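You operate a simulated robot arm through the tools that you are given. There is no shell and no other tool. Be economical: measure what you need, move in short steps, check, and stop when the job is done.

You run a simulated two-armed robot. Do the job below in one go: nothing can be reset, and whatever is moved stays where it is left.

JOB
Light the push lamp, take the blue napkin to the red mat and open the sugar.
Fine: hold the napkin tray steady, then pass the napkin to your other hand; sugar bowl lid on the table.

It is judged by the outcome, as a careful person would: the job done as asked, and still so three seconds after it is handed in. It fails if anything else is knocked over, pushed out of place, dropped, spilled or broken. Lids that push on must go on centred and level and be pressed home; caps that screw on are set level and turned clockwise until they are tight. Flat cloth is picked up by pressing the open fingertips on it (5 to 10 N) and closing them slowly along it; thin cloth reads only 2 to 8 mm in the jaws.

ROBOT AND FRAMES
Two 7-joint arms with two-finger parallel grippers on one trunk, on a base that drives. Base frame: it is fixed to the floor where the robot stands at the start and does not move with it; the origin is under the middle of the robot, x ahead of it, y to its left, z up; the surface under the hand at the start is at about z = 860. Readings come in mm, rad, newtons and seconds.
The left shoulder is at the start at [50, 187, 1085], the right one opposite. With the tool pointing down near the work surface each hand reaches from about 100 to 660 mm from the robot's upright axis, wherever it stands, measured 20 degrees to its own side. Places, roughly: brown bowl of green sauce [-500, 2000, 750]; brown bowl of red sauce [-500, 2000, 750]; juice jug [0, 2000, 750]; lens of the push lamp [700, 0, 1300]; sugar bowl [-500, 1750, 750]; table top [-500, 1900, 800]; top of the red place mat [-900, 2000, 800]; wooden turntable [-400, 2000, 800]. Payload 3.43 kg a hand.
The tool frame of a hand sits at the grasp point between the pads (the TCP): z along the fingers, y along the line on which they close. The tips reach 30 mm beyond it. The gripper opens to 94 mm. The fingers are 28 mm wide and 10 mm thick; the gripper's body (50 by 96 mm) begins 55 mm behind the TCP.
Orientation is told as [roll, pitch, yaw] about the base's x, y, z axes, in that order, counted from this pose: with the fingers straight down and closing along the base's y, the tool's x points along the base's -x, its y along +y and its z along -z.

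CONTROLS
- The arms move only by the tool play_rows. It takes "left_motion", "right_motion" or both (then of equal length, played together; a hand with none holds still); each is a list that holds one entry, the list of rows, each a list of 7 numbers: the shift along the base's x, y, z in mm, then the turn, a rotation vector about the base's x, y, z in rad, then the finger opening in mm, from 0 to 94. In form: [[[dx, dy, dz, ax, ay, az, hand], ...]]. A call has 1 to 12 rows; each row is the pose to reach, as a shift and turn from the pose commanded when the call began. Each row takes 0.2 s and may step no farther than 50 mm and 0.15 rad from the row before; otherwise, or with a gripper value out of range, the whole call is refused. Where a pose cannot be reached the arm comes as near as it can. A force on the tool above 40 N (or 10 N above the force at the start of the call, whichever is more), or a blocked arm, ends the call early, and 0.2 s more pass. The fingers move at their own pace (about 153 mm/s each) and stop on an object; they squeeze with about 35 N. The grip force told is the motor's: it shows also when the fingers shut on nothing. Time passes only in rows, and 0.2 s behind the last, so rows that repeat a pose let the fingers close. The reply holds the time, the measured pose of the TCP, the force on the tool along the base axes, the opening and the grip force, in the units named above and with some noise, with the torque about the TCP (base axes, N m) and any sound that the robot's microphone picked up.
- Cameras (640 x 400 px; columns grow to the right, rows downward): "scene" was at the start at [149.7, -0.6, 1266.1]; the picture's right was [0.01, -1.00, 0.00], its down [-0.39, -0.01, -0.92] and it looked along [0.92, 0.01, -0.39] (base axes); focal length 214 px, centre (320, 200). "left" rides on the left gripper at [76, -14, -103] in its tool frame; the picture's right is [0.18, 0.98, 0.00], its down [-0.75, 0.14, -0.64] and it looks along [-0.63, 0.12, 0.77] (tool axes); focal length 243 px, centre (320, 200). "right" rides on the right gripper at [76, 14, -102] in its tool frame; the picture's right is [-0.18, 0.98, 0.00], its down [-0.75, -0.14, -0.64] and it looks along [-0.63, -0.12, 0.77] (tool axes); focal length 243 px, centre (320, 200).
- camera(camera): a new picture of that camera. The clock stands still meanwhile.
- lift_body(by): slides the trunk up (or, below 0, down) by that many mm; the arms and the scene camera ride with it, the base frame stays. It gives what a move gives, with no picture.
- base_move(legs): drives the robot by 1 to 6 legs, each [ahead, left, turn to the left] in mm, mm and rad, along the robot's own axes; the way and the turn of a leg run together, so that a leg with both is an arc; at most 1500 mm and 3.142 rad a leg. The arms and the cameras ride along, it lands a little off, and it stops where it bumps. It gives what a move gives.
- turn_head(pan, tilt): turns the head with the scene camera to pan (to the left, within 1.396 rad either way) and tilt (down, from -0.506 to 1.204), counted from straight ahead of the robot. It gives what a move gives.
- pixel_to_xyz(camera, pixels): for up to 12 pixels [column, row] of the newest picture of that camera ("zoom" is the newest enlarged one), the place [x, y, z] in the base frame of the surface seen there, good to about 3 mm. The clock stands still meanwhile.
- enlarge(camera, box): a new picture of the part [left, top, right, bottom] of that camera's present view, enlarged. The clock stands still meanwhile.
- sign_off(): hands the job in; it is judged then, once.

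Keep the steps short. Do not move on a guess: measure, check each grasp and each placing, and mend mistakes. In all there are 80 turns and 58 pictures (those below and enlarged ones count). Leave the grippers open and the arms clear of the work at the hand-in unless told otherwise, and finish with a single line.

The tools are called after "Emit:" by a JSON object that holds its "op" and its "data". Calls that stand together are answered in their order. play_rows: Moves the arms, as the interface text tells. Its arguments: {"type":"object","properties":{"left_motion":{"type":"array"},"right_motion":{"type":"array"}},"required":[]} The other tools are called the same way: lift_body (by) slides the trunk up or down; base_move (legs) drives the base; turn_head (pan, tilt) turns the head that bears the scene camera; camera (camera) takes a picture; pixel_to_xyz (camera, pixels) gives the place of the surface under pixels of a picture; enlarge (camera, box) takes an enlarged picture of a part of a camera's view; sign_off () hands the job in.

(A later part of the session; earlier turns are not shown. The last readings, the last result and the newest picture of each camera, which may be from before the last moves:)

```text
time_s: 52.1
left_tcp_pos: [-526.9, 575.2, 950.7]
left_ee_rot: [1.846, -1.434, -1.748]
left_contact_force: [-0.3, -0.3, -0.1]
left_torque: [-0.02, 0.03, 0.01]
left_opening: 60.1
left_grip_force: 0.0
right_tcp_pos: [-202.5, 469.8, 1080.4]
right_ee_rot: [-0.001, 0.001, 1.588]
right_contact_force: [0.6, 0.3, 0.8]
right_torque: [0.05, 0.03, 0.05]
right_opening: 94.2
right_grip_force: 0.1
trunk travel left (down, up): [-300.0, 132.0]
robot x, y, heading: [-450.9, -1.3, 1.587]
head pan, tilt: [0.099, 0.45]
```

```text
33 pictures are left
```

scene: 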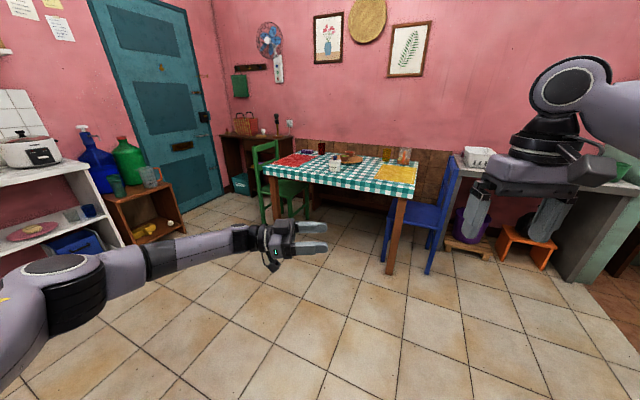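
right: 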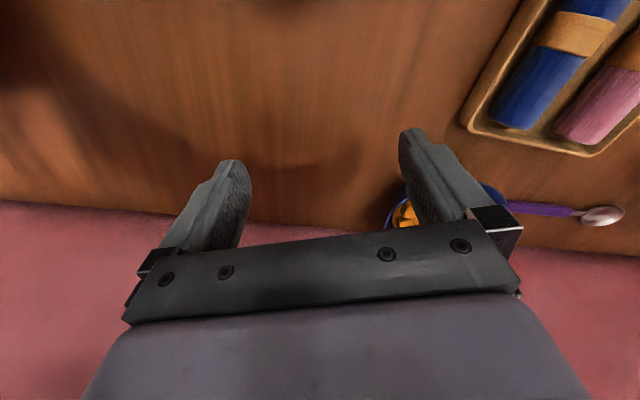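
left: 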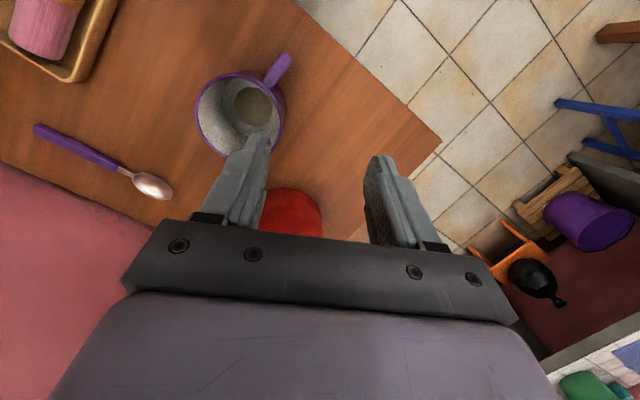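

Now the forearm comes from the left as at the start. I'll tip the fingers down about the robot's forward axis.

Emit:
{"op": "play_rows", "data": {"left_motion": [[[-5, -5, 5, 0, 0.14, 0, 60], [-10, -10, 10, 0, 0.28, 0, 60], [-15, -15, 15, 0, 0.42, 0, 60], [-20, -20, 20, 0, 0.56, 0, 60], [-28, -25, 25, 0, 0.7, 0, 60], [-36, -30, 30, 0, 0.84, 0, 60], [-44, -35, 35, 0, 0.98, 0, 60], [-52, -40, 40, 0, 1.12, 0, 60], [-60, -45, 45, 0, 1.26, 0, 60], [-68, -50, 50, 0, 1.4, 0, 60], [-75, -60, 50, 0, 1.54, 0, 60], [-75, -60, 50, 0, 1.57, 0, 60]]]}}

Emit:
{"op": "play_rows", "data": {"left_motion": [[[0, 0, 0, 0, 0, 0.14, 60], [0, 0, 0, 0, 0, 0.28, 60], [0, 0, 0, 0, 0, 0.42, 60], [0, 0, 0, 0, 0, 0.56, 60], [0, 0, 0, 0, 0, 0.7, 60], [0, 0, 0, 0, 0, 0.84, 60], [0, 0, 0, 0, 0, 0.98, 60], [0, 0, 0, 0, 0, 1.12, 60], [0, 0, 0, 0, 0, 1.26, 60], [0, 0, 0, 0, 0, 1.4, 60], [0, 0, 0, 0, 0, 1.54, 60], [0, 0, 0, 0, 0, 1.6, 60]]]}}

Emit:
{"op": "camera", "data": {"camera": "scene"}}

```text
time_s: 54.7
left_tcp_pos: [-602.4, 515.9, 999.0]
left_ee_rot: [0.1, -0.022, -0.136]
left_contact_force: [0.8, 0.9, 0.3]
left_torque: [0.0, 0.01, -0.01]
left_opening: 60.2
left_grip_force: 0.0
right_tcp_pos: [-202.9, 469.2, 1079.9]
right_ee_rot: [0.001, 0.0, 1.588]
right_contact_force: [0.3, -0.2, 0.4]
right_torque: [0.02, 0.01, -0.01]
right_opening: 94.0
right_grip_force: 0.1
trunk travel left (down, up): [-300.0, 132.0]
robot x, y, heading: [-455.4, -6.8, 1.586]
head pan, tilt: [0.099, 0.45]
```

```text
time_s: 57.3
left_tcp_pos: [-631.2, 610.7, 1027.5]
left_ee_rot: [0.1, -0.022, 1.158]
left_contact_force: [0.6, 0.2, 0.0]
left_torque: [0.03, 0.0, 0.0]
left_opening: 60.0
left_grip_force: 0.1
left hand out of reach, approached as far as the arm can: row 7, 8, 9, 10, 11, 12
right_tcp_pos: [-203.3, 468.5, 1079.4]
right_ee_rot: [0.0, 0.0, 1.589]
right_contact_force: [-0.1, 0.2, -0.2]
right_torque: [0.04, 0.0, -0.02]
right_opening: 94.3
right_grip_force: 0.0
trunk travel left (down, up): [-300.0, 132.0]
robot x, y, heading: [-451.2, -3.6, 1.589]
head pan, tilt: [0.099, 0.45]
```

```text
32 pictures are left
```

scene: 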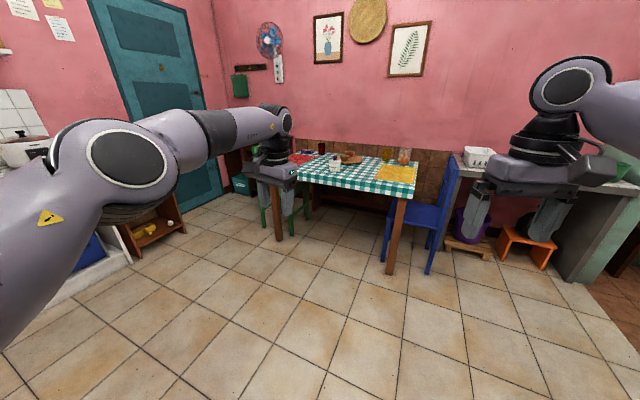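

The last wrist joint can't go further that way, but the pose with the camera side to the left is fine for gripping the tray's near wall. I'll turn the left hand back to it, and turn the right hand so its camera faces away from the left hand.

Emit:
{"op": "play_rows", "data": {"left_motion": [[[0, -5, 0, 0, 0, -0.14, 60], [0, -10, 0, 0, 0, -0.28, 60], [0, -15, 0, 0, 0, -0.42, 60], [0, -20, 0, 0, 0, -0.56, 60], [0, -20, 0, 0, 0, -0.7, 60], [0, -20, 0, 0, 0, -0.84, 60], [0, -20, 0, 0, 0, -0.98, 60], [0, -20, 0, 0, 0, -1.12, 60], [0, -20, 0, 0, 0, -1.26, 60], [0, -20, 0, -0.03, 0.01, -1.4, 60], [0, -20, 0, -0.06, 0.02, -1.5, 60], [0, -20, 0, -0.06, 0.02, -1.5, 60]]], "right_motion": [[[0, 0, 0, 0, 0, 0.13, 60], [0, 0, 0, 0, 0, 0.26, 60], [0, 0, 0, 0, 0, 0.39, 60], [0, 0, 0, 0, 0, 0.52, 60], [0, 0, 0, 0, 0, 0.65, 60], [0, 0, 0, 0, 0, 0.78, 60], [0, 0, 0, 0, 0, 0.91, 60], [0, 0, 0, 0, 0, 1.04, 60], [0, 0, 0, 0, 0, 1.17, 60], [0, 0, 0, 0, 0, 1.3, 60], [0, 0, 0, 0, 0, 1.43, 60], [0, 0, 0, 0, 0, 1.571, 60]]]}}

```text
time_s: 59.9
left_tcp_pos: [-635.4, 594.5, 1020.8]
left_ee_rot: [0.057, 0.016, -0.343]
left_contact_force: [-0.1, -0.7, 0.5]
left_torque: [0.0, 0.0, -0.03]
left_opening: 60.2
left_grip_force: 0.0
right_tcp_pos: [-203.0, 469.3, 1080.1]
right_ee_rot: [0.0, 0.0, -3.12]
right_contact_force: [-0.2, -0.5, 0.2]
right_torque: [0.03, 0.0, -0.01]
right_opening: 60.0
right_grip_force: 0.1
trunk travel left (down, up): [-300.0, 132.0]
robot x, y, heading: [-455.3, -7.4, 1.586]
head pan, tilt: [0.099, 0.45]
```

Both are reachable now. I'll bring the left hand in, level it, and finish turning the right hand for the napkin.

Emit:
{"op": "play_rows", "data": {"left_motion": [[[5, -15, 0, -0.01, 0, 0, 60], [10, -30, 0, -0.02, 0, 0, 60], [15, -45, 0, -0.03, -0.01, 0, 60], [20, -60, 0, -0.04, -0.01, 0, 60], [25, -75, 0, -0.05, -0.015, 0, 60], [30, -90, 0, -0.057, -0.016, 0, 60], [30, -105, 0, -0.057, -0.016, 0, 60], [30, -120, 0, -0.057, -0.016, 0, 60], [30, -120, 0, -0.057, -0.016, 0, 60]]], "right_motion": [[[0, 0, 0, 0, 0, 0.14, 60], [0, 0, 0, 0, 0, 0.28, 60], [0, 0, 0, 0, 0, 0.42, 60], [0, 0, 0, 0, 0, 0.56, 60], [0, 0, 0, 0, 0, 0.7, 60], [0, 0, 0, 0, 0, 0.84, 60], [0, 0, 0, 0, 0, 0.98, 60], [0, 0, 0, 0, 0, 1.12, 60], [0, 0, 0, 0, 0, 1.18, 60]]]}}

Emit:
{"op": "base_move", "data": {"legs": [[0, 0, -1.586]]}}

Emit:
{"op": "camera", "data": {"camera": "scene"}}

```text
time_s: 61.9
left_tcp_pos: [-605.7, 476.5, 1020.3]
left_ee_rot: [0.01, -0.017, -0.339]
left_contact_force: [0.2, -0.1, 0.6]
left_torque: [0.02, -0.04, 0.02]
left_opening: 59.9
left_grip_force: 0.0
right_tcp_pos: [-204.4, 469.8, 1079.8]
right_ee_rot: [-0.001, 0.0, -1.941]
right_contact_force: [0.5, 0.0, 0.2]
right_torque: [0.01, 0.0, -0.02]
right_opening: 59.9
right_grip_force: 0.1
trunk travel left (down, up): [-300.0, 132.0]
robot x, y, heading: [-451.6, -2.7, 1.585]
head pan, tilt: [0.099, 0.45]
```

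```text
time_s: 66.1
left_tcp_pos: [25.6, 141.7, 1020.6]
left_ee_rot: [0.008, -0.019, -1.923]
left_contact_force: [0.7, 0.6, -0.3]
left_torque: [0.02, 0.0, 0.02]
left_opening: 60.1
left_grip_force: 0.1
right_tcp_pos: [15.7, -260.2, 1080.5]
right_ee_rot: [-0.001, 0.0, 2.757]
right_contact_force: [0.0, 0.3, -0.9]
right_torque: [-0.01, -0.03, -0.01]
right_opening: 60.1
right_grip_force: 0.2
trunk travel left (down, up): [-300.0, 132.0]
robot x, y, heading: [-456.1, -7.6, 0.003]
head pan, tilt: [0.099, 0.45]
```

```text
31 pictures are left
```

scene: 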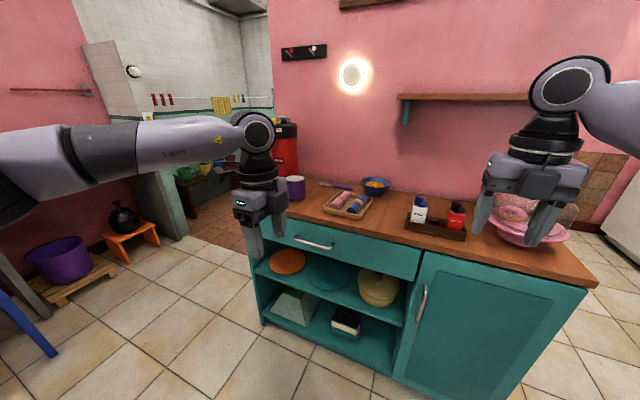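

Both arms look right. I'll drive up to the counter again.

Emit:
{"op": "base_move", "data": {"legs": [[450, 6, 0]]}}

Emit:
{"op": "turn_head", "data": {"pan": 0.0, "tilt": 0.95}}

Emit:
{"op": "enlarge", "data": {"camera": "scene", "box": [274, 128, 402, 208]}}

```text
time_s: 68.8
left_tcp_pos: [478.9, 152.9, 1021.7]
left_ee_rot: [0.01, -0.016, -1.918]
left_contact_force: [-1.2, 0.4, -0.5]
left_torque: [0.01, 0.03, 0.05]
left_opening: 59.8
left_grip_force: 0.1
right_tcp_pos: [470.2, -248.0, 1079.3]
right_ee_rot: [0.0, 0.002, 2.763]
right_contact_force: [0.5, -0.7, 0.4]
right_torque: [-0.02, -0.02, -0.05]
right_opening: 60.3
right_grip_force: 0.1
trunk travel left (down, up): [-300.0, 132.0]
robot x, y, heading: [-2.3, 2.5, 0.002]
head pan, tilt: [0.099, 0.45]
```

```text
time_s: 69.8
left_tcp_pos: [478.1, 154.7, 1021.3]
left_ee_rot: [0.009, -0.018, -1.918]
left_contact_force: [0.4, 0.0, 1.2]
left_torque: [-0.02, -0.04, -0.03]
left_opening: 60.3
left_grip_force: 0.0
right_tcp_pos: [469.2, -248.4, 1079.4]
right_ee_rot: [0.0, 0.0, 2.762]
right_contact_force: [0.4, 0.0, -0.7]
right_torque: [0.0, -0.03, 0.04]
right_opening: 60.2
right_grip_force: 0.0
trunk travel left (down, up): [-300.0, 132.0]
robot x, y, heading: [-0.8, 3.0, 0.009]
head pan, tilt: [0.0, 0.949]
```

```text
5.00 times, centred on (338, 168) of scene
```

zoom: 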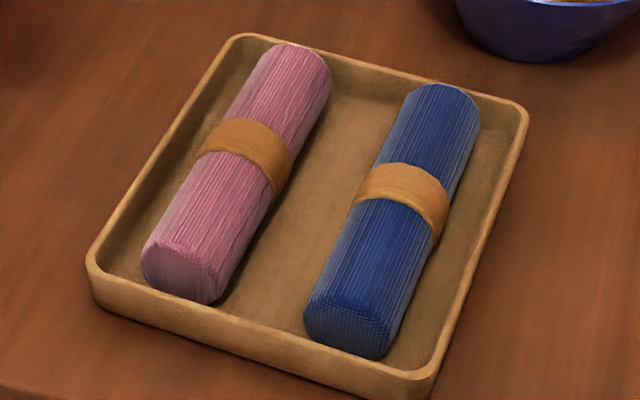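

Now I'll measure the wall and gaps precisely: the near wall between the napkins, the right wall, and both rolls.

Emit:
{"op": "pixel_to_xyz", "data": {"camera": "zoom", "pixels": [[262, 334], [266, 324], [272, 305], [502, 160], [492, 160], [480, 160], [466, 160], [452, 160], [435, 125], [415, 165], [400, 155], [345, 310]]}}

Emit:
{"op": "pixel_to_xyz", "data": {"camera": "zoom", "pixels": [[215, 298], [232, 262], [305, 305], [320, 275], [350, 215], [285, 170], [447, 85], [440, 100], [390, 355], [92, 262], [432, 368], [262, 345]]}}

```text
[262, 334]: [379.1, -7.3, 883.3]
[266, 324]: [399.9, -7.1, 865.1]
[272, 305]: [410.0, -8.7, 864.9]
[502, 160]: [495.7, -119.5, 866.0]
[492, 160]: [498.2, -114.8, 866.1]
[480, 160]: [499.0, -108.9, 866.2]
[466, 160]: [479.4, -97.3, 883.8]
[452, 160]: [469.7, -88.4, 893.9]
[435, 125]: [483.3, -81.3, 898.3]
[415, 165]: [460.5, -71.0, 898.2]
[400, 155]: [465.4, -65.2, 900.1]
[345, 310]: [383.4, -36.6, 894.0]
```

```text
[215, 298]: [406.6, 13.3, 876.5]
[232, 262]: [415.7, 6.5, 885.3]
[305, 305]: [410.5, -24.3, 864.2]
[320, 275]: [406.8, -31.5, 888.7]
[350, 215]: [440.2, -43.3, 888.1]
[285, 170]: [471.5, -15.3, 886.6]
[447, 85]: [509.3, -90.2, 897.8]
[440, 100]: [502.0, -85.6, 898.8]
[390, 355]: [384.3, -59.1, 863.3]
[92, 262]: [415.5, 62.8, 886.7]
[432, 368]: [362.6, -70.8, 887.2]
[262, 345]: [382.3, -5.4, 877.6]
```

The blue roll's axis is at -21.6°, radius 18, with about 14 mm free on its right. The near wall is at about (385, -1), rim at 884. I'll bring the left hand above the wall, opened to 26 mm, and check with its camera.

Emit:
{"op": "play_rows", "data": {"left_motion": [[[-18, -31, 0, 0, 0, -0.01, 40], [-37, -62, -5, 0, 0.01, -0.02, 26], [-55, -93, -15, -0.005, 0.015, -0.03, 26], [-74, -124, -30, -0.01, 0.018, -0.03, 26], [-93, -155, -50, -0.01, 0.018, -0.03, 26], [-93, -155, -71, -0.01, 0.018, -0.03, 26], [-93, -155, -81, -0.01, 0.018, -0.03, 26]]]}}

Emit:
{"op": "camera", "data": {"camera": "left"}}

Emit:
{"op": "enlarge", "data": {"camera": "scene", "box": [274, 128, 402, 208]}}

```text
time_s: 71.4
left_tcp_pos: [385.6, -0.7, 937.8]
left_ee_rot: [-0.003, -0.035, -1.948]
left_contact_force: [0.2, 0.0, 0.4]
left_torque: [0.03, 0.01, -0.03]
left_opening: 26.1
left_grip_force: 0.2
right_tcp_pos: [468.6, -247.7, 1080.2]
right_ee_rot: [0.0, -0.002, 2.762]
right_contact_force: [-0.2, 0.9, -0.2]
right_torque: [0.0, -0.04, 0.0]
right_opening: 59.9
right_grip_force: 0.0
trunk travel left (down, up): [-300.0, 132.0]
robot x, y, heading: [2.1, 1.8, 0.009]
head pan, tilt: [0.0, 0.949]
```

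```text
29 pictures are left
```

left: 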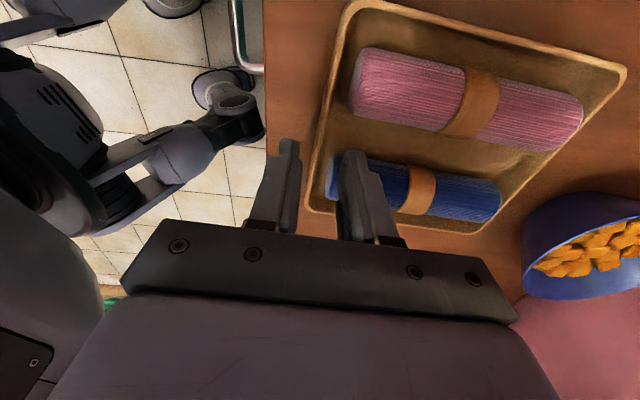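

```text
5.00 times, centred on (338, 168) of scene
```

zoom: 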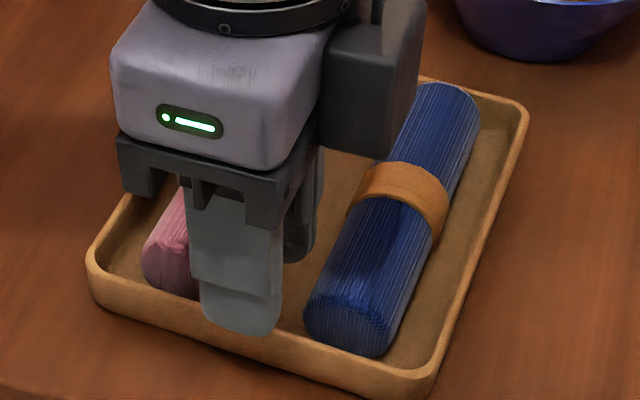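

The left hand straddles the near wall between the rolls. I'll measure the finger relative to the rim and that dark box on the hand's right side, for clearance.

Emit:
{"op": "pixel_to_xyz", "data": {"camera": "zoom", "pixels": [[370, 100], [410, 80], [330, 130], [240, 300], [300, 240], [180, 80]]}}

Emit:
{"op": "pixel_to_xyz", "data": {"camera": "left", "pixels": [[318, 150], [316, 170], [322, 190], [330, 120], [337, 145], [345, 100], [308, 200], [314, 205]]}}

```text
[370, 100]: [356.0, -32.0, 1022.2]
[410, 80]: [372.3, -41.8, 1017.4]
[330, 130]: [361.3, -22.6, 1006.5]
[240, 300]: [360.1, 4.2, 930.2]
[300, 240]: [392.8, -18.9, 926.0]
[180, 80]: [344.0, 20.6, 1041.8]
```

```text
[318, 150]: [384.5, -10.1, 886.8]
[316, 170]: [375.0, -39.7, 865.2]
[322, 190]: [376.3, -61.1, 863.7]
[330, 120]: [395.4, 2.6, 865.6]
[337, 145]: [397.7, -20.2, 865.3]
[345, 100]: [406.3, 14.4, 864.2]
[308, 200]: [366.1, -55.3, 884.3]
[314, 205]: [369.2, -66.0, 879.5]
```

The wall is centred at u ≈ -4, as aimed. I'll level the hand, lower it over the wall and close.

Emit:
{"op": "play_rows", "data": {"left_motion": [[[0, 0, -10, 0.031, -0.016, 0, 26], [0, 0, -20, 0.031, -0.016, 0, 26], [0, 0, -30, 0.031, -0.016, 0, 26], [0, 0, -36, 0.031, -0.016, 0, 26], [0, 0, -36, 0.031, -0.016, 0, 18], [0, 0, -36, 0.031, -0.016, 0, 12], [0, 0, -36, 0.031, -0.016, 0, 0], [0, 0, -36, 0.031, -0.016, 0, 0]]]}}

Emit:
{"op": "enlarge", "data": {"camera": "scene", "box": [274, 128, 402, 208]}}

```text
time_s: 73.2
left_tcp_pos: [385.9, -1.4, 903.4]
left_ee_rot: [-0.002, -0.001, -1.948]
left_contact_force: [-0.2, -0.3, 0.5]
left_torque: [-0.04, 0.0, -0.16]
left_opening: 3.0
left_grip_force: 35.5
right_tcp_pos: [468.9, -248.9, 1080.0]
right_ee_rot: [0.0, 0.0, 2.763]
right_contact_force: [-0.3, -0.3, 0.3]
right_torque: [0.02, -0.04, 0.0]
right_opening: 60.0
right_grip_force: 0.1
trunk travel left (down, up): [-300.0, 132.0]
robot x, y, heading: [-0.9, 2.0, 0.012]
head pan, tilt: [0.0, 0.949]
```

```text
5.00 times, centred on (338, 168) of scene
```

zoom: 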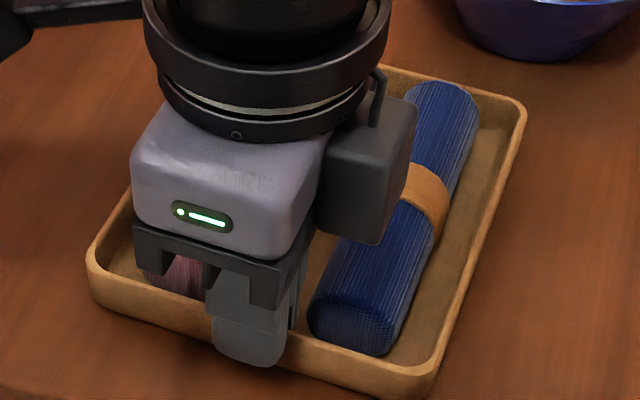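

The left hand grips the tray wall (3 mm, 35 N) and the tray stayed in place. Now I'll bring the right hand above the far part of the blue roll, at (480, -77), with 44 mm opening.

Emit:
{"op": "play_rows", "data": {"right_motion": [[[2, 35, -10, 0, 0, 0, 44], [4, 75, -20, 0, 0, 0, 44], [7, 115, -40, 0, 0, 0, 44], [9, 145, -65, 0, 0, 0, 44], [11, 171, -95, 0, 0, 0, 44], [11, 171, -125, 0, 0, 0, 44], [11, 171, -138, 0, 0, 0, 44]]]}}

Emit:
{"op": "camera", "data": {"camera": "right"}}

Emit:
{"op": "enlarge", "data": {"camera": "scene", "box": [274, 108, 434, 208]}}

```text
time_s: 74.8
left_tcp_pos: [385.5, -2.0, 903.5]
left_ee_rot: [0.0, 0.0, -1.947]
left_contact_force: [-0.6, -0.8, 0.0]
left_torque: [-0.01, 0.01, -0.03]
left_opening: 3.4
left_grip_force: 34.9
right_tcp_pos: [481.3, -77.8, 942.7]
right_ee_rot: [0.001, 0.001, 2.762]
right_contact_force: [0.4, -0.1, -0.1]
right_torque: [-0.01, -0.01, 0.01]
right_opening: 43.9
right_grip_force: 0.0
trunk travel left (down, up): [-300.0, 132.0]
robot x, y, heading: [2.0, 7.9, 0.01]
head pan, tilt: [0.0, 0.949]
```

```text
26 pictures are left
```

right: 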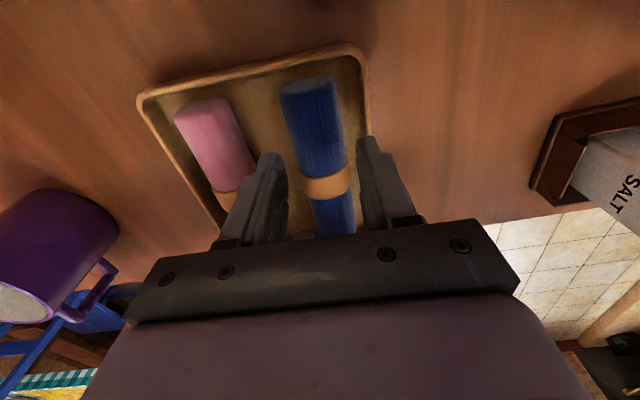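

```text
4.00 times, centred on (354, 158) of scene
```

zoom: 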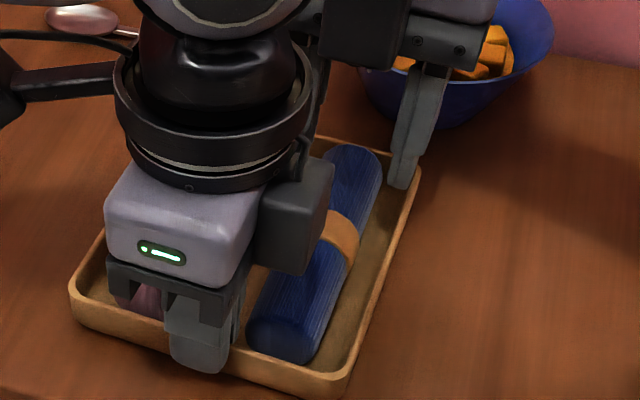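

The roll lies between the fingers. I'll check the side clearances in this view before descending.

Emit:
{"op": "pixel_to_xyz", "data": {"camera": "right", "pixels": [[296, 140], [337, 140], [318, 140], [352, 120], [362, 120], [368, 120], [310, 90], [283, 100], [270, 158], [375, 142], [345, 160], [326, 185]]}}

```text
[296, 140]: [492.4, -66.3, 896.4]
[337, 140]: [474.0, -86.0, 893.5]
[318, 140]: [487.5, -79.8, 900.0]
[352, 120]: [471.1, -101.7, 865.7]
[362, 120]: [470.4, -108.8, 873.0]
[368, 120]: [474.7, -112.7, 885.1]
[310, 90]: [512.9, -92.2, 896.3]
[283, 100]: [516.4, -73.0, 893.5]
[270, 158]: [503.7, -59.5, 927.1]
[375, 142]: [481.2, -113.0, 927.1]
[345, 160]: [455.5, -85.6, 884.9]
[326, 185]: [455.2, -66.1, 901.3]
```

The roll centre is at v ≈ -105 and the wall face at -139, so there's room. I'll lower to z 904 and close gently.

Emit:
{"op": "play_rows", "data": {"right_motion": [[[0.4, 1, -10, 0, 0, 0, 42], [0.4, 1, -20, 0, 0, 0, 42], [0.4, 1, -28, 0, 0, 0, 42], [0.4, 1, -34, 0, 0, 0, 42], [0.4, 1, -38, 0, 0, 0, 42], [0.4, 1, -38, 0, 0, 0, 36], [0.4, 1, -38, 0, 0, 0, 30], [0.4, 1, -38, 0, 0, 0, 20], [0.4, 1, -38, 0, 0, 0, 10], [0.4, 1, -38, 0, 0, 0, 10]]]}}

```text
time_s: 77.0
left_tcp_pos: [386.6, -1.1, 904.4]
left_ee_rot: [0.0, 0.0, -1.948]
left_contact_force: [1.1, 0.2, -1.7]
left_torque: [0.0, -0.01, 0.14]
left_opening: 3.4
left_grip_force: 35.3
right_tcp_pos: [480.6, -76.1, 905.5]
right_ee_rot: [0.001, 0.001, 2.761]
right_contact_force: [0.1, 0.5, 3.0]
right_torque: [0.08, 0.07, -0.16]
right_opening: 29.4
right_grip_force: 35.1
trunk travel left (down, up): [-300.0, 132.0]
robot x, y, heading: [-2.8, 4.5, 0.009]
head pan, tilt: [0.0, 0.949]
```

The roll is gripped (29 mm, 35 N). I'll lift it straight up with the tray still held.

Emit:
{"op": "play_rows", "data": {"right_motion": [[[0, 0, 8, 0, 0, 0, 10], [0, 0, 20, 0, 0, 0, 10], [0, 0, 40, 0, 0, 0, 10], [0, 0, 65, 0, 0, 0, 10], [0, 0, 95, 0, 0, 0, 10], [0, 0, 130, 0, 0, 0, 10], [0, 0, 165, 0, 0, 0, 10], [0, 0, 165, 0, 0, 0, 10]]]}}

Emit:
{"op": "camera", "data": {"camera": "scene"}}

```text
time_s: 78.8
left_tcp_pos: [385.7, -0.5, 903.9]
left_ee_rot: [-0.003, 0.001, -1.946]
left_contact_force: [2.9, 10.7, 4.2]
left_torque: [-1.15, 0.34, 0.51]
left_opening: 3.5
left_grip_force: 34.8
right_tcp_pos: [481.1, -74.9, 1070.2]
right_ee_rot: [0.001, 0.0, 2.763]
right_contact_force: [-2.8, -7.9, -1.0]
right_torque: [-0.65, 0.14, 0.6]
right_opening: 37.0
right_grip_force: 35.4
trunk travel left (down, up): [-300.0, 132.0]
robot x, y, heading: [-5.6, 7.0, 0.01]
head pan, tilt: [0.0, 0.949]
```

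```text
24 pictures are left
```

scene: 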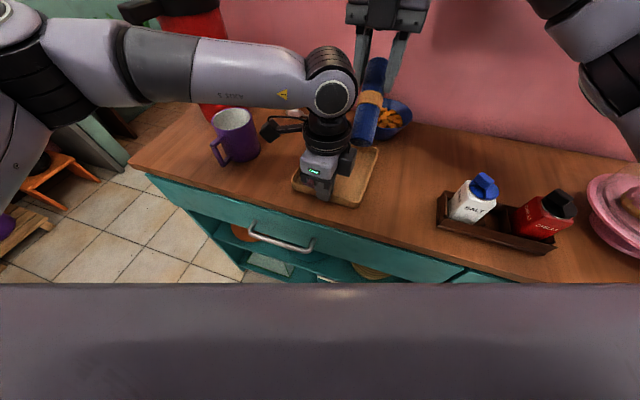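

I read a side force of about 8-10 N on both hands, so the napkin or hand is touching the left wrist. I'll look closer.

Emit:
{"op": "enlarge", "data": {"camera": "scene", "box": [256, 20, 448, 220]}}

Emit:
{"op": "camera", "data": {"camera": "right"}}

```text
2.00 times, centred on (352, 120) of scene
```

zoom: 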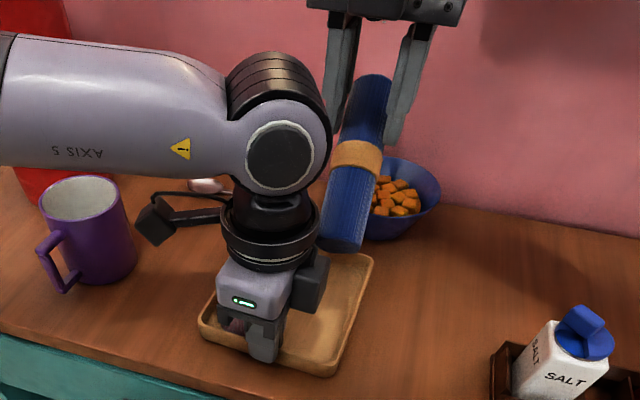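

```text
22 pictures are left
```

right: 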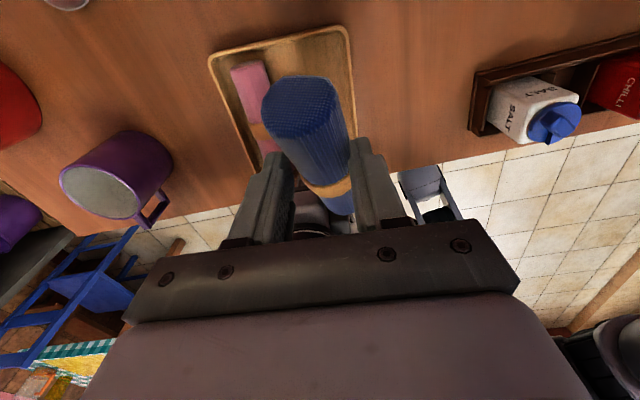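

The napkin's free end leans against the left wrist. I'll move the right hand away to the right and up, still holding the roll.

Emit:
{"op": "play_rows", "data": {"right_motion": [[[2, -10, 2, 0, 0, 0, 10], [5, -25, 8, 0, 0, 0, 10], [5, -50, 15, 0, 0, 0, 10], [0, -80, 20, 0, 0, 0, 10], [0, -110, 20, 0, 0, 0, 10], [0, -110, 20, 0, 0, 0, 10]]]}}

Emit:
{"op": "enlarge", "data": {"camera": "scene", "box": [256, 0, 512, 220]}}

```text
time_s: 80.2
left_tcp_pos: [385.7, -0.9, 904.0]
left_ee_rot: [-0.001, 0.0, -1.946]
left_contact_force: [0.4, -0.1, 0.8]
left_torque: [-0.12, 0.1, -0.06]
left_opening: 3.8
left_grip_force: 35.5
right_tcp_pos: [480.7, -183.9, 1088.2]
right_ee_rot: [0.001, 0.002, 2.762]
right_contact_force: [0.4, -0.3, 0.1]
right_torque: [0.04, 0.01, 0.01]
right_opening: 36.2
right_grip_force: 35.1
trunk travel left (down, up): [-300.0, 132.0]
robot x, y, heading: [-0.2, 5.0, 0.008]
head pan, tilt: [0.0, 0.949]
```

```text
1.82 times, centred on (384, 110) of scene
```

zoom: 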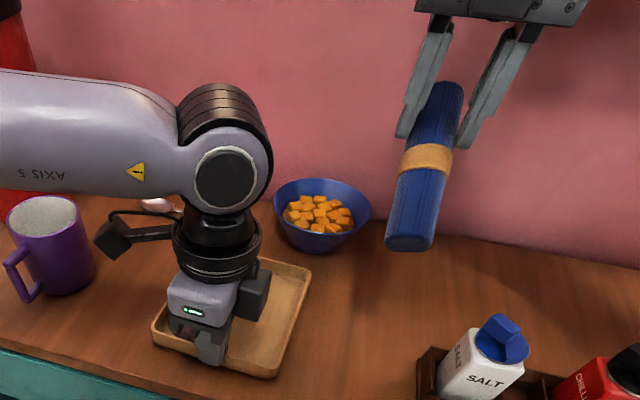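

The contact is gone and the roll is held. Now I'll open the left fingers a little, lift off the tray, and go up to a clear height.

Emit:
{"op": "play_rows", "data": {"left_motion": [[[0, 0, 0, 0, 0, 0, 14], [0, 0, 0, 0, 0, 0, 14], [0, 0, 15, 0, 0, 0, 14], [0, 0, 35, 0, 0, 0, 14], [0, 0, 60, 0, 0, 0, 30], [0, 0, 95, 0, 0, 0, 50], [0, 20, 130, 0, 0, 0, 60], [0, 40, 165, 0, 0, 0, 60], [0, 60, 185, 0, 0, 0, 60]]]}}

Emit:
{"op": "pixel_to_xyz", "data": {"camera": "zoom", "pixels": [[412, 225], [408, 244], [427, 158], [445, 95], [400, 200], [437, 200]]}}

Emit:
{"op": "camera", "data": {"camera": "scene"}}

```text
time_s: 82.2
left_tcp_pos: [388.8, 58.1, 1089.5]
left_ee_rot: [-0.003, 0.002, -1.948]
left_contact_force: [0.3, -0.6, -0.5]
left_torque: [-0.02, 0.02, -0.02]
left_opening: 59.9
left_grip_force: 0.0
right_tcp_pos: [481.0, -183.0, 1087.7]
right_ee_rot: [0.001, 0.0, 2.764]
right_contact_force: [0.8, 0.5, -0.4]
right_torque: [0.04, -0.05, -0.01]
right_opening: 36.6
right_grip_force: 35.0
trunk travel left (down, up): [-300.0, 132.0]
robot x, y, heading: [-3.0, 4.8, 0.015]
head pan, tilt: [0.0, 0.949]
```

```text
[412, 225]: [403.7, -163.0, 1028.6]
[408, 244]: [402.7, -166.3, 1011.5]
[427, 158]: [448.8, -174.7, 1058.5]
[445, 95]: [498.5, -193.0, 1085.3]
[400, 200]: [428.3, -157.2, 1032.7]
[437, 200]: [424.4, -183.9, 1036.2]
```

```text
20 pictures are left
```

scene: 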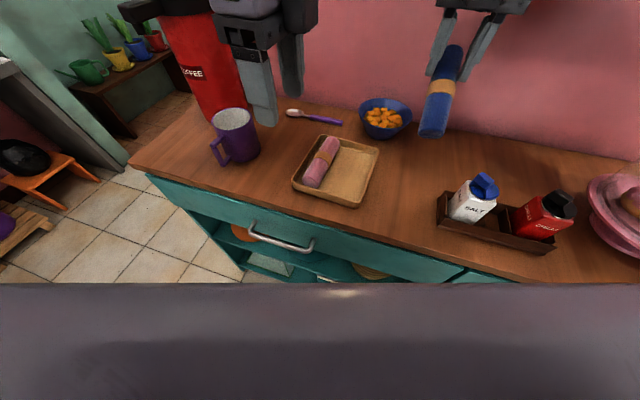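

The tray and pink roll are undisturbed. The blue roll droops about 30° toward its free end. I'll turn the right hand so the free end points left, and then lean the hand right to level the roll for the hand-over.

Emit:
{"op": "play_rows", "data": {"right_motion": [[[-4, 3, 0, 0, 0, -0.138, 10], [-8, 6, 0, 0, 0, -0.277, 10], [-12, 9, 0, 0, 0, -0.415, 10], [-16, 12, 0, 0, 0, -0.553, 10], [-21, 15, 0, 0, 0, -0.692, 10], [-25, 18, 0, 0, 0, -0.83, 10], [-30, 21, 0, 0, 0, -0.968, 10], [-35, 24, 0, 0, 0, -1.107, 10], [-40, 27, 2, 0, 0, -1.245, 10], [-45, 30, 2, 0, 0, -1.383, 10], [-50, 33, 2, 0, 0, -1.522, 10], [-51, 33, 2, 0, 0, -1.66, 10]]]}}

Emit:
{"op": "play_rows", "data": {"right_motion": [[[0, 0, 0, 0.12, -0.055, 0, 10], [0, 0, 0, 0.241, -0.11, 0, 10], [0, 0, 0, 0.361, -0.164, 0, 10], [0, 0, 0, 0.482, -0.219, 0, 10], [0, 0, 0, 0.482, -0.219, 0, 10]]]}}

Emit:
{"op": "turn_head", "data": {"pan": 0.0, "tilt": 0.5}}

Emit:
{"op": "camera", "data": {"camera": "scene"}}

```text
time_s: 84.8
left_tcp_pos: [389.2, 57.9, 1089.1]
left_ee_rot: [0.0, 0.0, -1.949]
left_contact_force: [0.3, -1.0, 0.4]
left_torque: [-0.01, 0.03, -0.03]
left_opening: 60.0
left_grip_force: 0.0
right_tcp_pos: [430.1, -154.1, 1092.9]
right_ee_rot: [0.0, -0.001, 1.101]
right_contact_force: [0.0, 0.1, -0.6]
right_torque: [0.02, 0.02, 0.02]
right_opening: 36.3
right_grip_force: 35.0
trunk travel left (down, up): [-300.0, 132.0]
robot x, y, heading: [-4.7, 5.3, 0.008]
head pan, tilt: [0.0, 0.949]
```

```text
time_s: 86.0
left_tcp_pos: [390.3, 57.7, 1089.6]
left_ee_rot: [-0.001, 0.002, -1.947]
left_contact_force: [0.9, 0.0, 0.2]
left_torque: [-0.04, 0.03, -0.02]
left_opening: 59.9
left_grip_force: 0.2
right_tcp_pos: [429.0, -154.7, 1092.0]
right_ee_rot: [0.026, -0.531, 1.095]
right_contact_force: [-0.6, -0.4, -0.8]
right_torque: [-0.03, 0.0, 0.01]
right_opening: 36.4
right_grip_force: 35.2
trunk travel left (down, up): [-300.0, 132.0]
robot x, y, heading: [0.1, 2.8, 0.012]
head pan, tilt: [0.0, 0.949]
```

```text
time_s: 86.9
left_tcp_pos: [390.1, 57.2, 1089.4]
left_ee_rot: [0.0, -0.001, -1.946]
left_contact_force: [-1.2, -0.8, 0.5]
left_torque: [-0.01, 0.0, -0.03]
left_opening: 59.8
left_grip_force: 0.2
right_tcp_pos: [429.5, -154.8, 1091.0]
right_ee_rot: [0.024, -0.526, 1.097]
right_contact_force: [-0.5, 0.9, -1.2]
right_torque: [-0.04, 0.01, 0.01]
right_opening: 36.2
right_grip_force: 34.9
trunk travel left (down, up): [-300.0, 132.0]
robot x, y, heading: [-4.2, 4.8, 0.011]
head pan, tilt: [0.0, 0.499]
```

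```text
19 pictures are left
```

scene: 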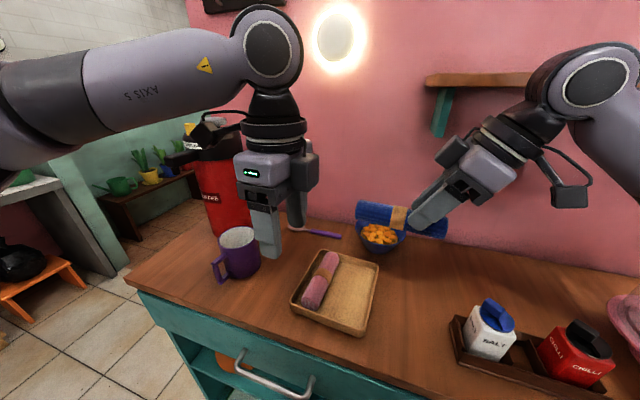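

The roll is nearly level and points left. I'll measure its free end.

Emit:
{"op": "pixel_to_xyz", "data": {"camera": "scene", "pixels": [[359, 214], [362, 204], [375, 206], [375, 215], [375, 222], [388, 208], [388, 216], [400, 217], [440, 230]]}}

```text
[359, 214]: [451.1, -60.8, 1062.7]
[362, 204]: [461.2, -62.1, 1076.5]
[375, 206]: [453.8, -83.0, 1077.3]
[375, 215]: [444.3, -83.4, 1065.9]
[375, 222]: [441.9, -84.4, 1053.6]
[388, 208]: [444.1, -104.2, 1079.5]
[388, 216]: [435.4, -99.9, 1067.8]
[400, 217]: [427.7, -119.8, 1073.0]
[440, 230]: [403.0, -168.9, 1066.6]
```

The roll's axis is at z ≈ 1059, pointing along (0.376, 0.927), with its end near (469, -61). I'll bring the left hand above (462, -78), leaning slightly left, then lower over the end.

Emit:
{"op": "play_rows", "data": {"left_motion": [[[0, 0, 30, -0.05, 0.02, 0, 64], [0, 0, 65, -0.1, 0.04, 0, 64], [20, -30, 75, -0.14, 0.055, 0, 64], [40, -65, 75, -0.186, 0.074, 0, 64], [58, -100, 70, -0.186, 0.074, 0, 64], [72, -135, 60, -0.186, 0.074, 0, 64], [72, -135, 45, -0.186, 0.074, 0, 64]]]}}

Emit:
{"op": "enlarge", "data": {"camera": "scene", "box": [240, 80, 560, 280]}}

```text
time_s: 88.5
left_tcp_pos: [458.1, -74.1, 1132.6]
left_ee_rot: [-0.001, -0.201, -1.949]
left_contact_force: [-0.7, 0.6, -0.1]
left_torque: [-0.02, -0.01, -0.01]
left_opening: 64.0
left_grip_force: 0.0
right_tcp_pos: [430.6, -153.2, 1091.6]
right_ee_rot: [0.023, -0.528, 1.096]
right_contact_force: [0.1, -0.2, -0.2]
right_torque: [-0.03, 0.0, -0.01]
right_opening: 35.8
right_grip_force: 34.9
trunk travel left (down, up): [-300.0, 132.0]
robot x, y, heading: [-0.5, 4.9, 0.008]
head pan, tilt: [0.0, 0.499]
```

```text
2.00 times, centred on (400, 180) of scene
```

zoom: 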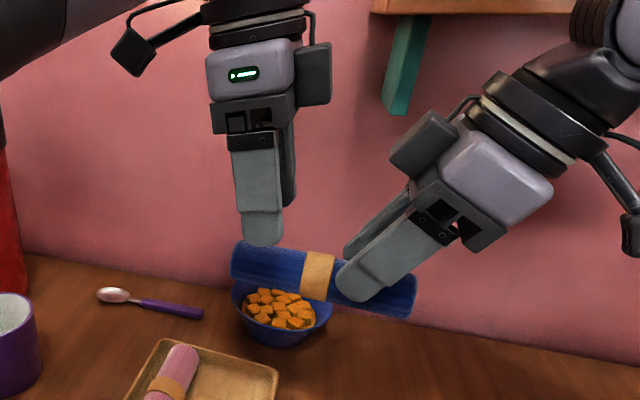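

It lines up, with good clearance between the hands. I'll lower over the end and close.

Emit:
{"op": "play_rows", "data": {"left_motion": [[[4, -4, -15, 0, 0, 0, 64], [4, -4, -30, 0, 0, 0, 64], [4, -4, -44, 0, 0, 0, 64], [4, -4, -56, 0, 0, 0, 64], [4, -4, -56, 0, 0, 0, 44], [4, -4, -56, 0, 0, 0, 34], [4, -4, -56, 0, 0, 0, 20], [4, -4, -56, 0, 0, 0, 10], [4, -4, -56, 0, 0, 0, 10]]]}}

Emit:
{"op": "enlarge", "data": {"camera": "scene", "box": [240, 80, 560, 280]}}

```text
time_s: 90.5
left_tcp_pos: [463.5, -80.8, 1077.5]
left_ee_rot: [-0.002, -0.199, -1.949]
left_contact_force: [-3.1, 2.5, -0.3]
left_torque: [0.17, -0.02, -0.88]
left_opening: 37.3
left_grip_force: 34.7
right_tcp_pos: [430.0, -154.5, 1090.7]
right_ee_rot: [0.025, -0.529, 1.096]
right_contact_force: [2.9, -3.3, 1.7]
right_torque: [-0.13, -0.06, 0.56]
right_opening: 36.0
right_grip_force: 35.1
trunk travel left (down, up): [-300.0, 132.0]
robot x, y, heading: [0.6, 4.1, 0.008]
head pan, tilt: [0.0, 0.499]
```

```text
2.00 times, centred on (400, 180) of scene
```

zoom: 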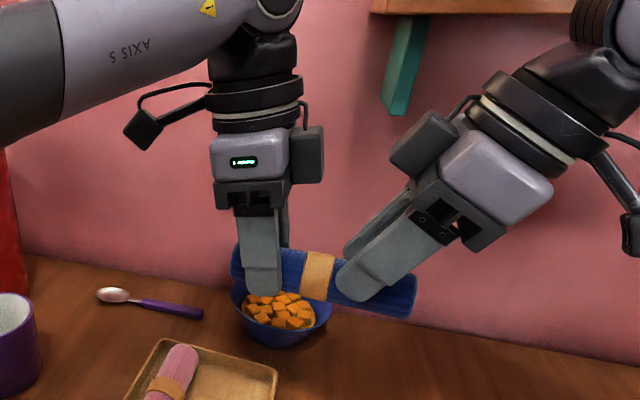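

Both hands grip it. Now I'll open the right hand and withdraw it along its own finger line.

Emit:
{"op": "play_rows", "data": {"right_motion": [[[0, 0, 0, 0, 0, 0, 50], [0, 0, 0, 0, 0, 0, 60], [-3, -8, 15, 0, 0, 0, 64], [-8, -19, 34, 0, 0, 0, 64], [-15, -38, 69, 0, 0, 0, 64], [-20, -60, 95, 0, 0, 0, 64], [-20, -100, 95, 0, 0, 0, 64], [-20, -140, 80, 0, 0, 0, 64]]]}}

Emit:
{"op": "enlarge", "data": {"camera": "scene", "box": [240, 80, 560, 280]}}

```text
time_s: 92.3
left_tcp_pos: [462.4, -80.3, 1077.2]
left_ee_rot: [-0.002, -0.201, -1.946]
left_contact_force: [0.3, 0.8, 0.3]
left_torque: [0.05, -0.05, -0.01]
left_opening: 35.7
left_grip_force: 35.1
right_tcp_pos: [411.2, -292.8, 1169.5]
right_ee_rot: [0.023, -0.528, 1.097]
right_contact_force: [0.8, 0.0, -0.2]
right_torque: [0.03, 0.01, -0.02]
right_opening: 64.0
right_grip_force: 0.1
trunk travel left (down, up): [-300.0, 132.0]
robot x, y, heading: [-4.7, 4.1, 0.009]
head pan, tilt: [0.0, 0.499]
```

```text
2.00 times, centred on (400, 180) of scene
```

zoom: 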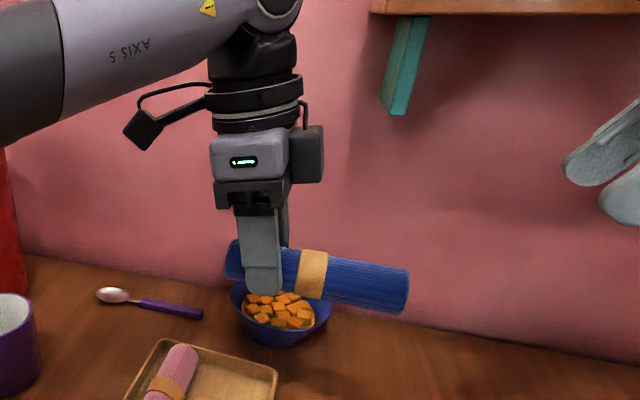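

The left hand alone holds the roll level and firm. I'll raise and tuck both hands, right hand back to vertical, before driving.

Emit:
{"op": "play_rows", "data": {"left_motion": [[[0, 0, 25, 0, 0, 0, 10], [0, 10, 50, 0, 0, 0, 10], [-10, 40, 60, 0, 0, 0, 10], [-20, 80, 60, 0, 0, 0, 10], [-30, 120, 60, 0, 0, 0, 10], [-40, 160, 60, 0, 0, 0, 10], [-50, 200, 60, 0, 0, 0, 10], [-60, 215, 60, 0, 0, 0, 10]]], "right_motion": [[[0, 0, 0, 0, 0, 0, 64], [0, 0, -10, -0.12, 0.055, 0, 64], [0, 0, -20, -0.241, 0.11, 0, 64], [0, 0, -30, -0.361, 0.164, 0, 64], [0, 0, -40, -0.482, 0.219, 0, 64], [0, 10, -50, -0.482, 0.219, 0, 64], [0, 20, -60, -0.482, 0.219, 0, 64], [0, 20, -60, -0.482, 0.219, 0, 64]]]}}

Emit:
{"op": "base_move", "data": {"legs": [[-460, 0, 0], [0, 0, 1.562], [850, 200, 0]]}}

Emit:
{"op": "turn_head", "data": {"pan": 0.0, "tilt": 0.5}}

Emit:
{"op": "camera", "data": {"camera": "scene"}}

```text
time_s: 94.1
left_tcp_pos: [400.7, 134.6, 1139.0]
left_ee_rot: [-0.001, -0.202, -1.947]
left_contact_force: [-0.3, -0.2, -0.3]
left_torque: [0.04, -0.01, 0.01]
left_opening: 36.1
left_grip_force: 35.9
right_tcp_pos: [410.2, -271.2, 1112.5]
right_ee_rot: [0.001, 0.001, 1.102]
right_contact_force: [0.2, 0.3, 0.2]
right_torque: [0.0, 0.02, 0.02]
right_opening: 64.2
right_grip_force: 0.0
trunk travel left (down, up): [-300.0, 132.0]
robot x, y, heading: [-1.0, 2.3, 0.012]
head pan, tilt: [0.0, 0.499]
```

```text
time_s: 104.8
left_tcp_pos: [-781.8, 1249.4, 1138.5]
left_ee_rot: [-0.001, -0.2, -0.383]
left_contact_force: [0.4, 0.9, -0.6]
left_torque: [0.0, 0.03, -0.03]
left_opening: 36.0
left_grip_force: 35.2
right_tcp_pos: [-375.5, 1254.9, 1112.2]
right_ee_rot: [0.0, 0.0, 2.667]
right_contact_force: [-0.2, -0.1, -0.2]
right_torque: [0.01, -0.03, -0.03]
right_opening: 63.9
right_grip_force: 0.1
trunk travel left (down, up): [-300.0, 132.0]
robot x, y, heading: [-654.2, 847.0, 1.574]
head pan, tilt: [0.0, 0.499]
```

```text
time_s: 105.4
left_tcp_pos: [-780.9, 1248.8, 1140.1]
left_ee_rot: [-0.003, -0.201, -0.379]
left_contact_force: [-0.2, 0.1, 0.1]
left_torque: [0.01, 0.03, -0.01]
left_opening: 35.7
left_grip_force: 34.8
right_tcp_pos: [-374.8, 1254.7, 1111.7]
right_ee_rot: [0.001, -0.002, 2.669]
right_contact_force: [-0.5, -0.3, 0.2]
right_torque: [0.01, 0.0, 0.0]
right_opening: 63.8
right_grip_force: 0.0
trunk travel left (down, up): [-300.0, 132.0]
robot x, y, heading: [-657.3, 844.7, 1.575]
head pan, tilt: [0.0, 0.499]
```

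```text
15 pictures are left
```

scene: 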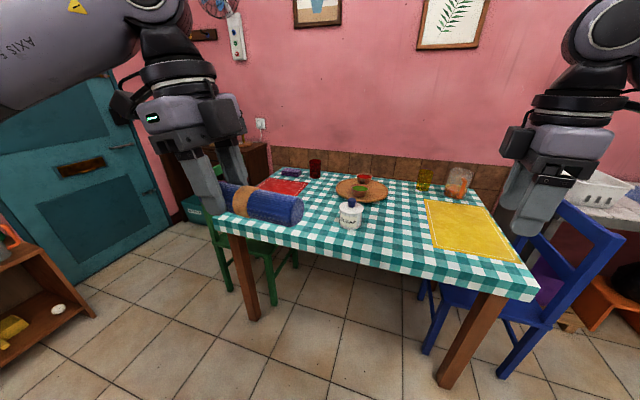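

The table is ahead: red mat at (283,187), sugar bowl at (350,213), turntable with sauces behind it. I'll measure them.

Emit:
{"op": "pixel_to_xyz", "data": {"camera": "scene", "pixels": [[307, 182], [297, 195], [258, 187], [275, 179], [290, 190], [350, 203], [350, 212], [340, 210], [350, 226], [225, 226], [530, 300], [315, 168]]}}

Emit:
{"op": "enlarge", "data": {"camera": "scene", "box": [240, 150, 400, 250]}}

```text
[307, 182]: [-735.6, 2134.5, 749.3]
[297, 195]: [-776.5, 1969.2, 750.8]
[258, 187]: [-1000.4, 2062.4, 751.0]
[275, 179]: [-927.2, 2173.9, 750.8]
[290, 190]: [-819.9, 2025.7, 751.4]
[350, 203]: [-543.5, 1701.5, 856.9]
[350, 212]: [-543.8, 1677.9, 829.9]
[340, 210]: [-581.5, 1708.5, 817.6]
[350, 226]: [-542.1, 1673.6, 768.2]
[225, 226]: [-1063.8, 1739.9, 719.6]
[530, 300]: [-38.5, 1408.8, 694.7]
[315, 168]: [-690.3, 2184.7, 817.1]
```

```text
4.00 times, centred on (320, 200) of scene
```

zoom: 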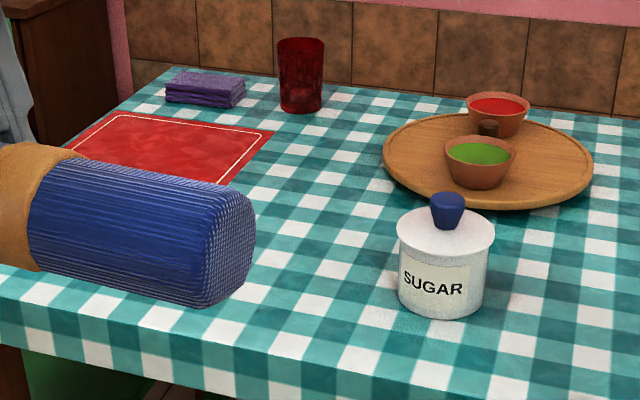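

Before driving closer I need my own front outline and the chair and leg positions. I'll measure the chair and mat in these pictures, and look down at my front.

Emit:
{"op": "pixel_to_xyz", "data": {"camera": "scene", "pixels": [[252, 312], [275, 300], [296, 262], [228, 285], [237, 235], [260, 236], [330, 240], [450, 380]]}}

Emit:
{"op": "pixel_to_xyz", "data": {"camera": "zoom", "pixels": [[118, 113], [270, 134], [224, 184], [75, 146], [30, 305], [3, 285], [205, 90], [300, 110], [447, 195], [447, 225], [445, 245], [447, 318]]}}

Emit:
{"op": "turn_head", "data": {"pan": 0.0, "tilt": 1.2}}

Emit:
{"op": "camera", "data": {"camera": "scene"}}

```text
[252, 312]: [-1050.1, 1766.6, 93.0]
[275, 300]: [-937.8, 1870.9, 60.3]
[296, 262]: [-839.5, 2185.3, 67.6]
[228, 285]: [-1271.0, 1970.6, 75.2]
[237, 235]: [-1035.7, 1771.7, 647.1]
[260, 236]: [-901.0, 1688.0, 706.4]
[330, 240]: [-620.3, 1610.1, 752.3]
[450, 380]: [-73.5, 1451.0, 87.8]
```

```text
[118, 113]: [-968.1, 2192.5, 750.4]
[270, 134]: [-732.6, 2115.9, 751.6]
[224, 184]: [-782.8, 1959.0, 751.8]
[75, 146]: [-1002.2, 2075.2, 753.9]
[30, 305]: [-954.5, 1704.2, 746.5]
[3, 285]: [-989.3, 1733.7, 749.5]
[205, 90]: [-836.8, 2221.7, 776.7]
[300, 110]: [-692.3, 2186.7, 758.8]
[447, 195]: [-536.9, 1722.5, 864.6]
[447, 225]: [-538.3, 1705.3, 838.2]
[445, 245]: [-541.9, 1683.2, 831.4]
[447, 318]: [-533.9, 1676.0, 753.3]
```

```text
time_s: 106.5
left_tcp_pos: [-782.6, 1248.9, 1140.7]
left_ee_rot: [-0.001, -0.199, -0.384]
left_contact_force: [0.0, 0.4, 0.2]
left_torque: [-0.01, 0.02, -0.01]
left_opening: 36.1
left_grip_force: 34.8
right_tcp_pos: [-375.5, 1255.3, 1111.8]
right_ee_rot: [-0.001, 0.0, 2.666]
right_contact_force: [-0.2, 0.3, 0.4]
right_torque: [0.03, 0.01, -0.01]
right_opening: 63.9
right_grip_force: 0.1
trunk travel left (down, up): [-300.0, 132.0]
robot x, y, heading: [-653.2, 844.7, 1.575]
head pan, tilt: [0.0, 1.201]
```

```text
13 pictures are left
```

scene: 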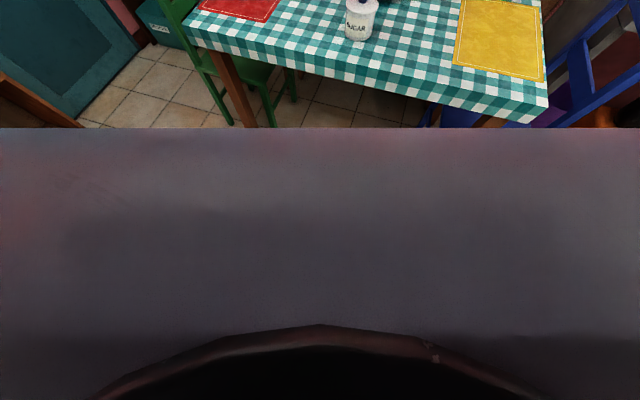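

I'll measure the grey front of my own body at rows 130-300.

Emit:
{"op": "pixel_to_xyz", "data": {"camera": "scene", "pixels": [[320, 131], [320, 200], [320, 280], [100, 131], [540, 131], [320, 322]]}}

```text
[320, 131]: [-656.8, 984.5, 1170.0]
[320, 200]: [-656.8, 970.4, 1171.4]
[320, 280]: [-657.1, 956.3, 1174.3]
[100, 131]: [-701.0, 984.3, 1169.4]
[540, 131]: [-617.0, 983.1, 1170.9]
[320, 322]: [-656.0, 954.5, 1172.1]
```

That plate doesn't limit the approach. At the counter I stood about 230-270 mm from the edge safely, so I'll do the same here: turn square to the table (heading 1.26), shift left, then move ahead with both hands kept high.

Emit:
{"op": "base_move", "data": {"legs": [[0, 0, -0.316], [0, 516, 0], [420, 0, 0]]}}

Emit:
{"op": "turn_head", "data": {"pan": 0.0, "tilt": 0.75}}

Emit:
{"op": "camera", "data": {"camera": "scene"}}

```text
time_s: 114.7
left_tcp_pos: [-1014.1, 1825.0, 1139.3]
left_ee_rot: [-0.003, -0.201, -0.7]
left_contact_force: [-0.8, 0.1, -0.7]
left_torque: [-0.04, 0.02, -0.01]
left_opening: 36.0
left_grip_force: 34.2
right_tcp_pos: [-627.0, 1704.7, 1112.5]
right_ee_rot: [0.0, -0.001, 2.351]
right_contact_force: [-1.1, 0.3, -0.5]
right_torque: [0.0, 0.0, -0.01]
right_opening: 63.9
right_grip_force: 0.0
trunk travel left (down, up): [-300.0, 132.0]
robot x, y, heading: [-1019.4, 1402.0, 1.257]
head pan, tilt: [0.0, 1.201]
```

```text
time_s: 115.6
left_tcp_pos: [-1014.8, 1825.6, 1138.5]
left_ee_rot: [0.001, -0.2, -0.7]
left_contact_force: [0.8, 0.2, -1.7]
left_torque: [0.03, -0.01, 0.0]
left_opening: 35.6
left_grip_force: 34.8
right_tcp_pos: [-627.8, 1705.3, 1111.9]
right_ee_rot: [0.001, -0.001, 2.351]
right_contact_force: [-0.3, 0.0, 0.2]
right_torque: [0.01, 0.0, -0.02]
right_opening: 64.0
right_grip_force: 0.0
trunk travel left (down, up): [-300.0, 132.0]
robot x, y, heading: [-1021.5, 1401.0, 1.255]
head pan, tilt: [0.0, 0.75]
```

```text
12 pictures are left
```

scene: 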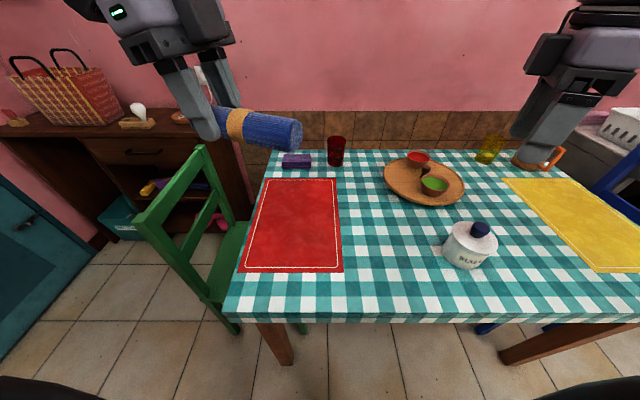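

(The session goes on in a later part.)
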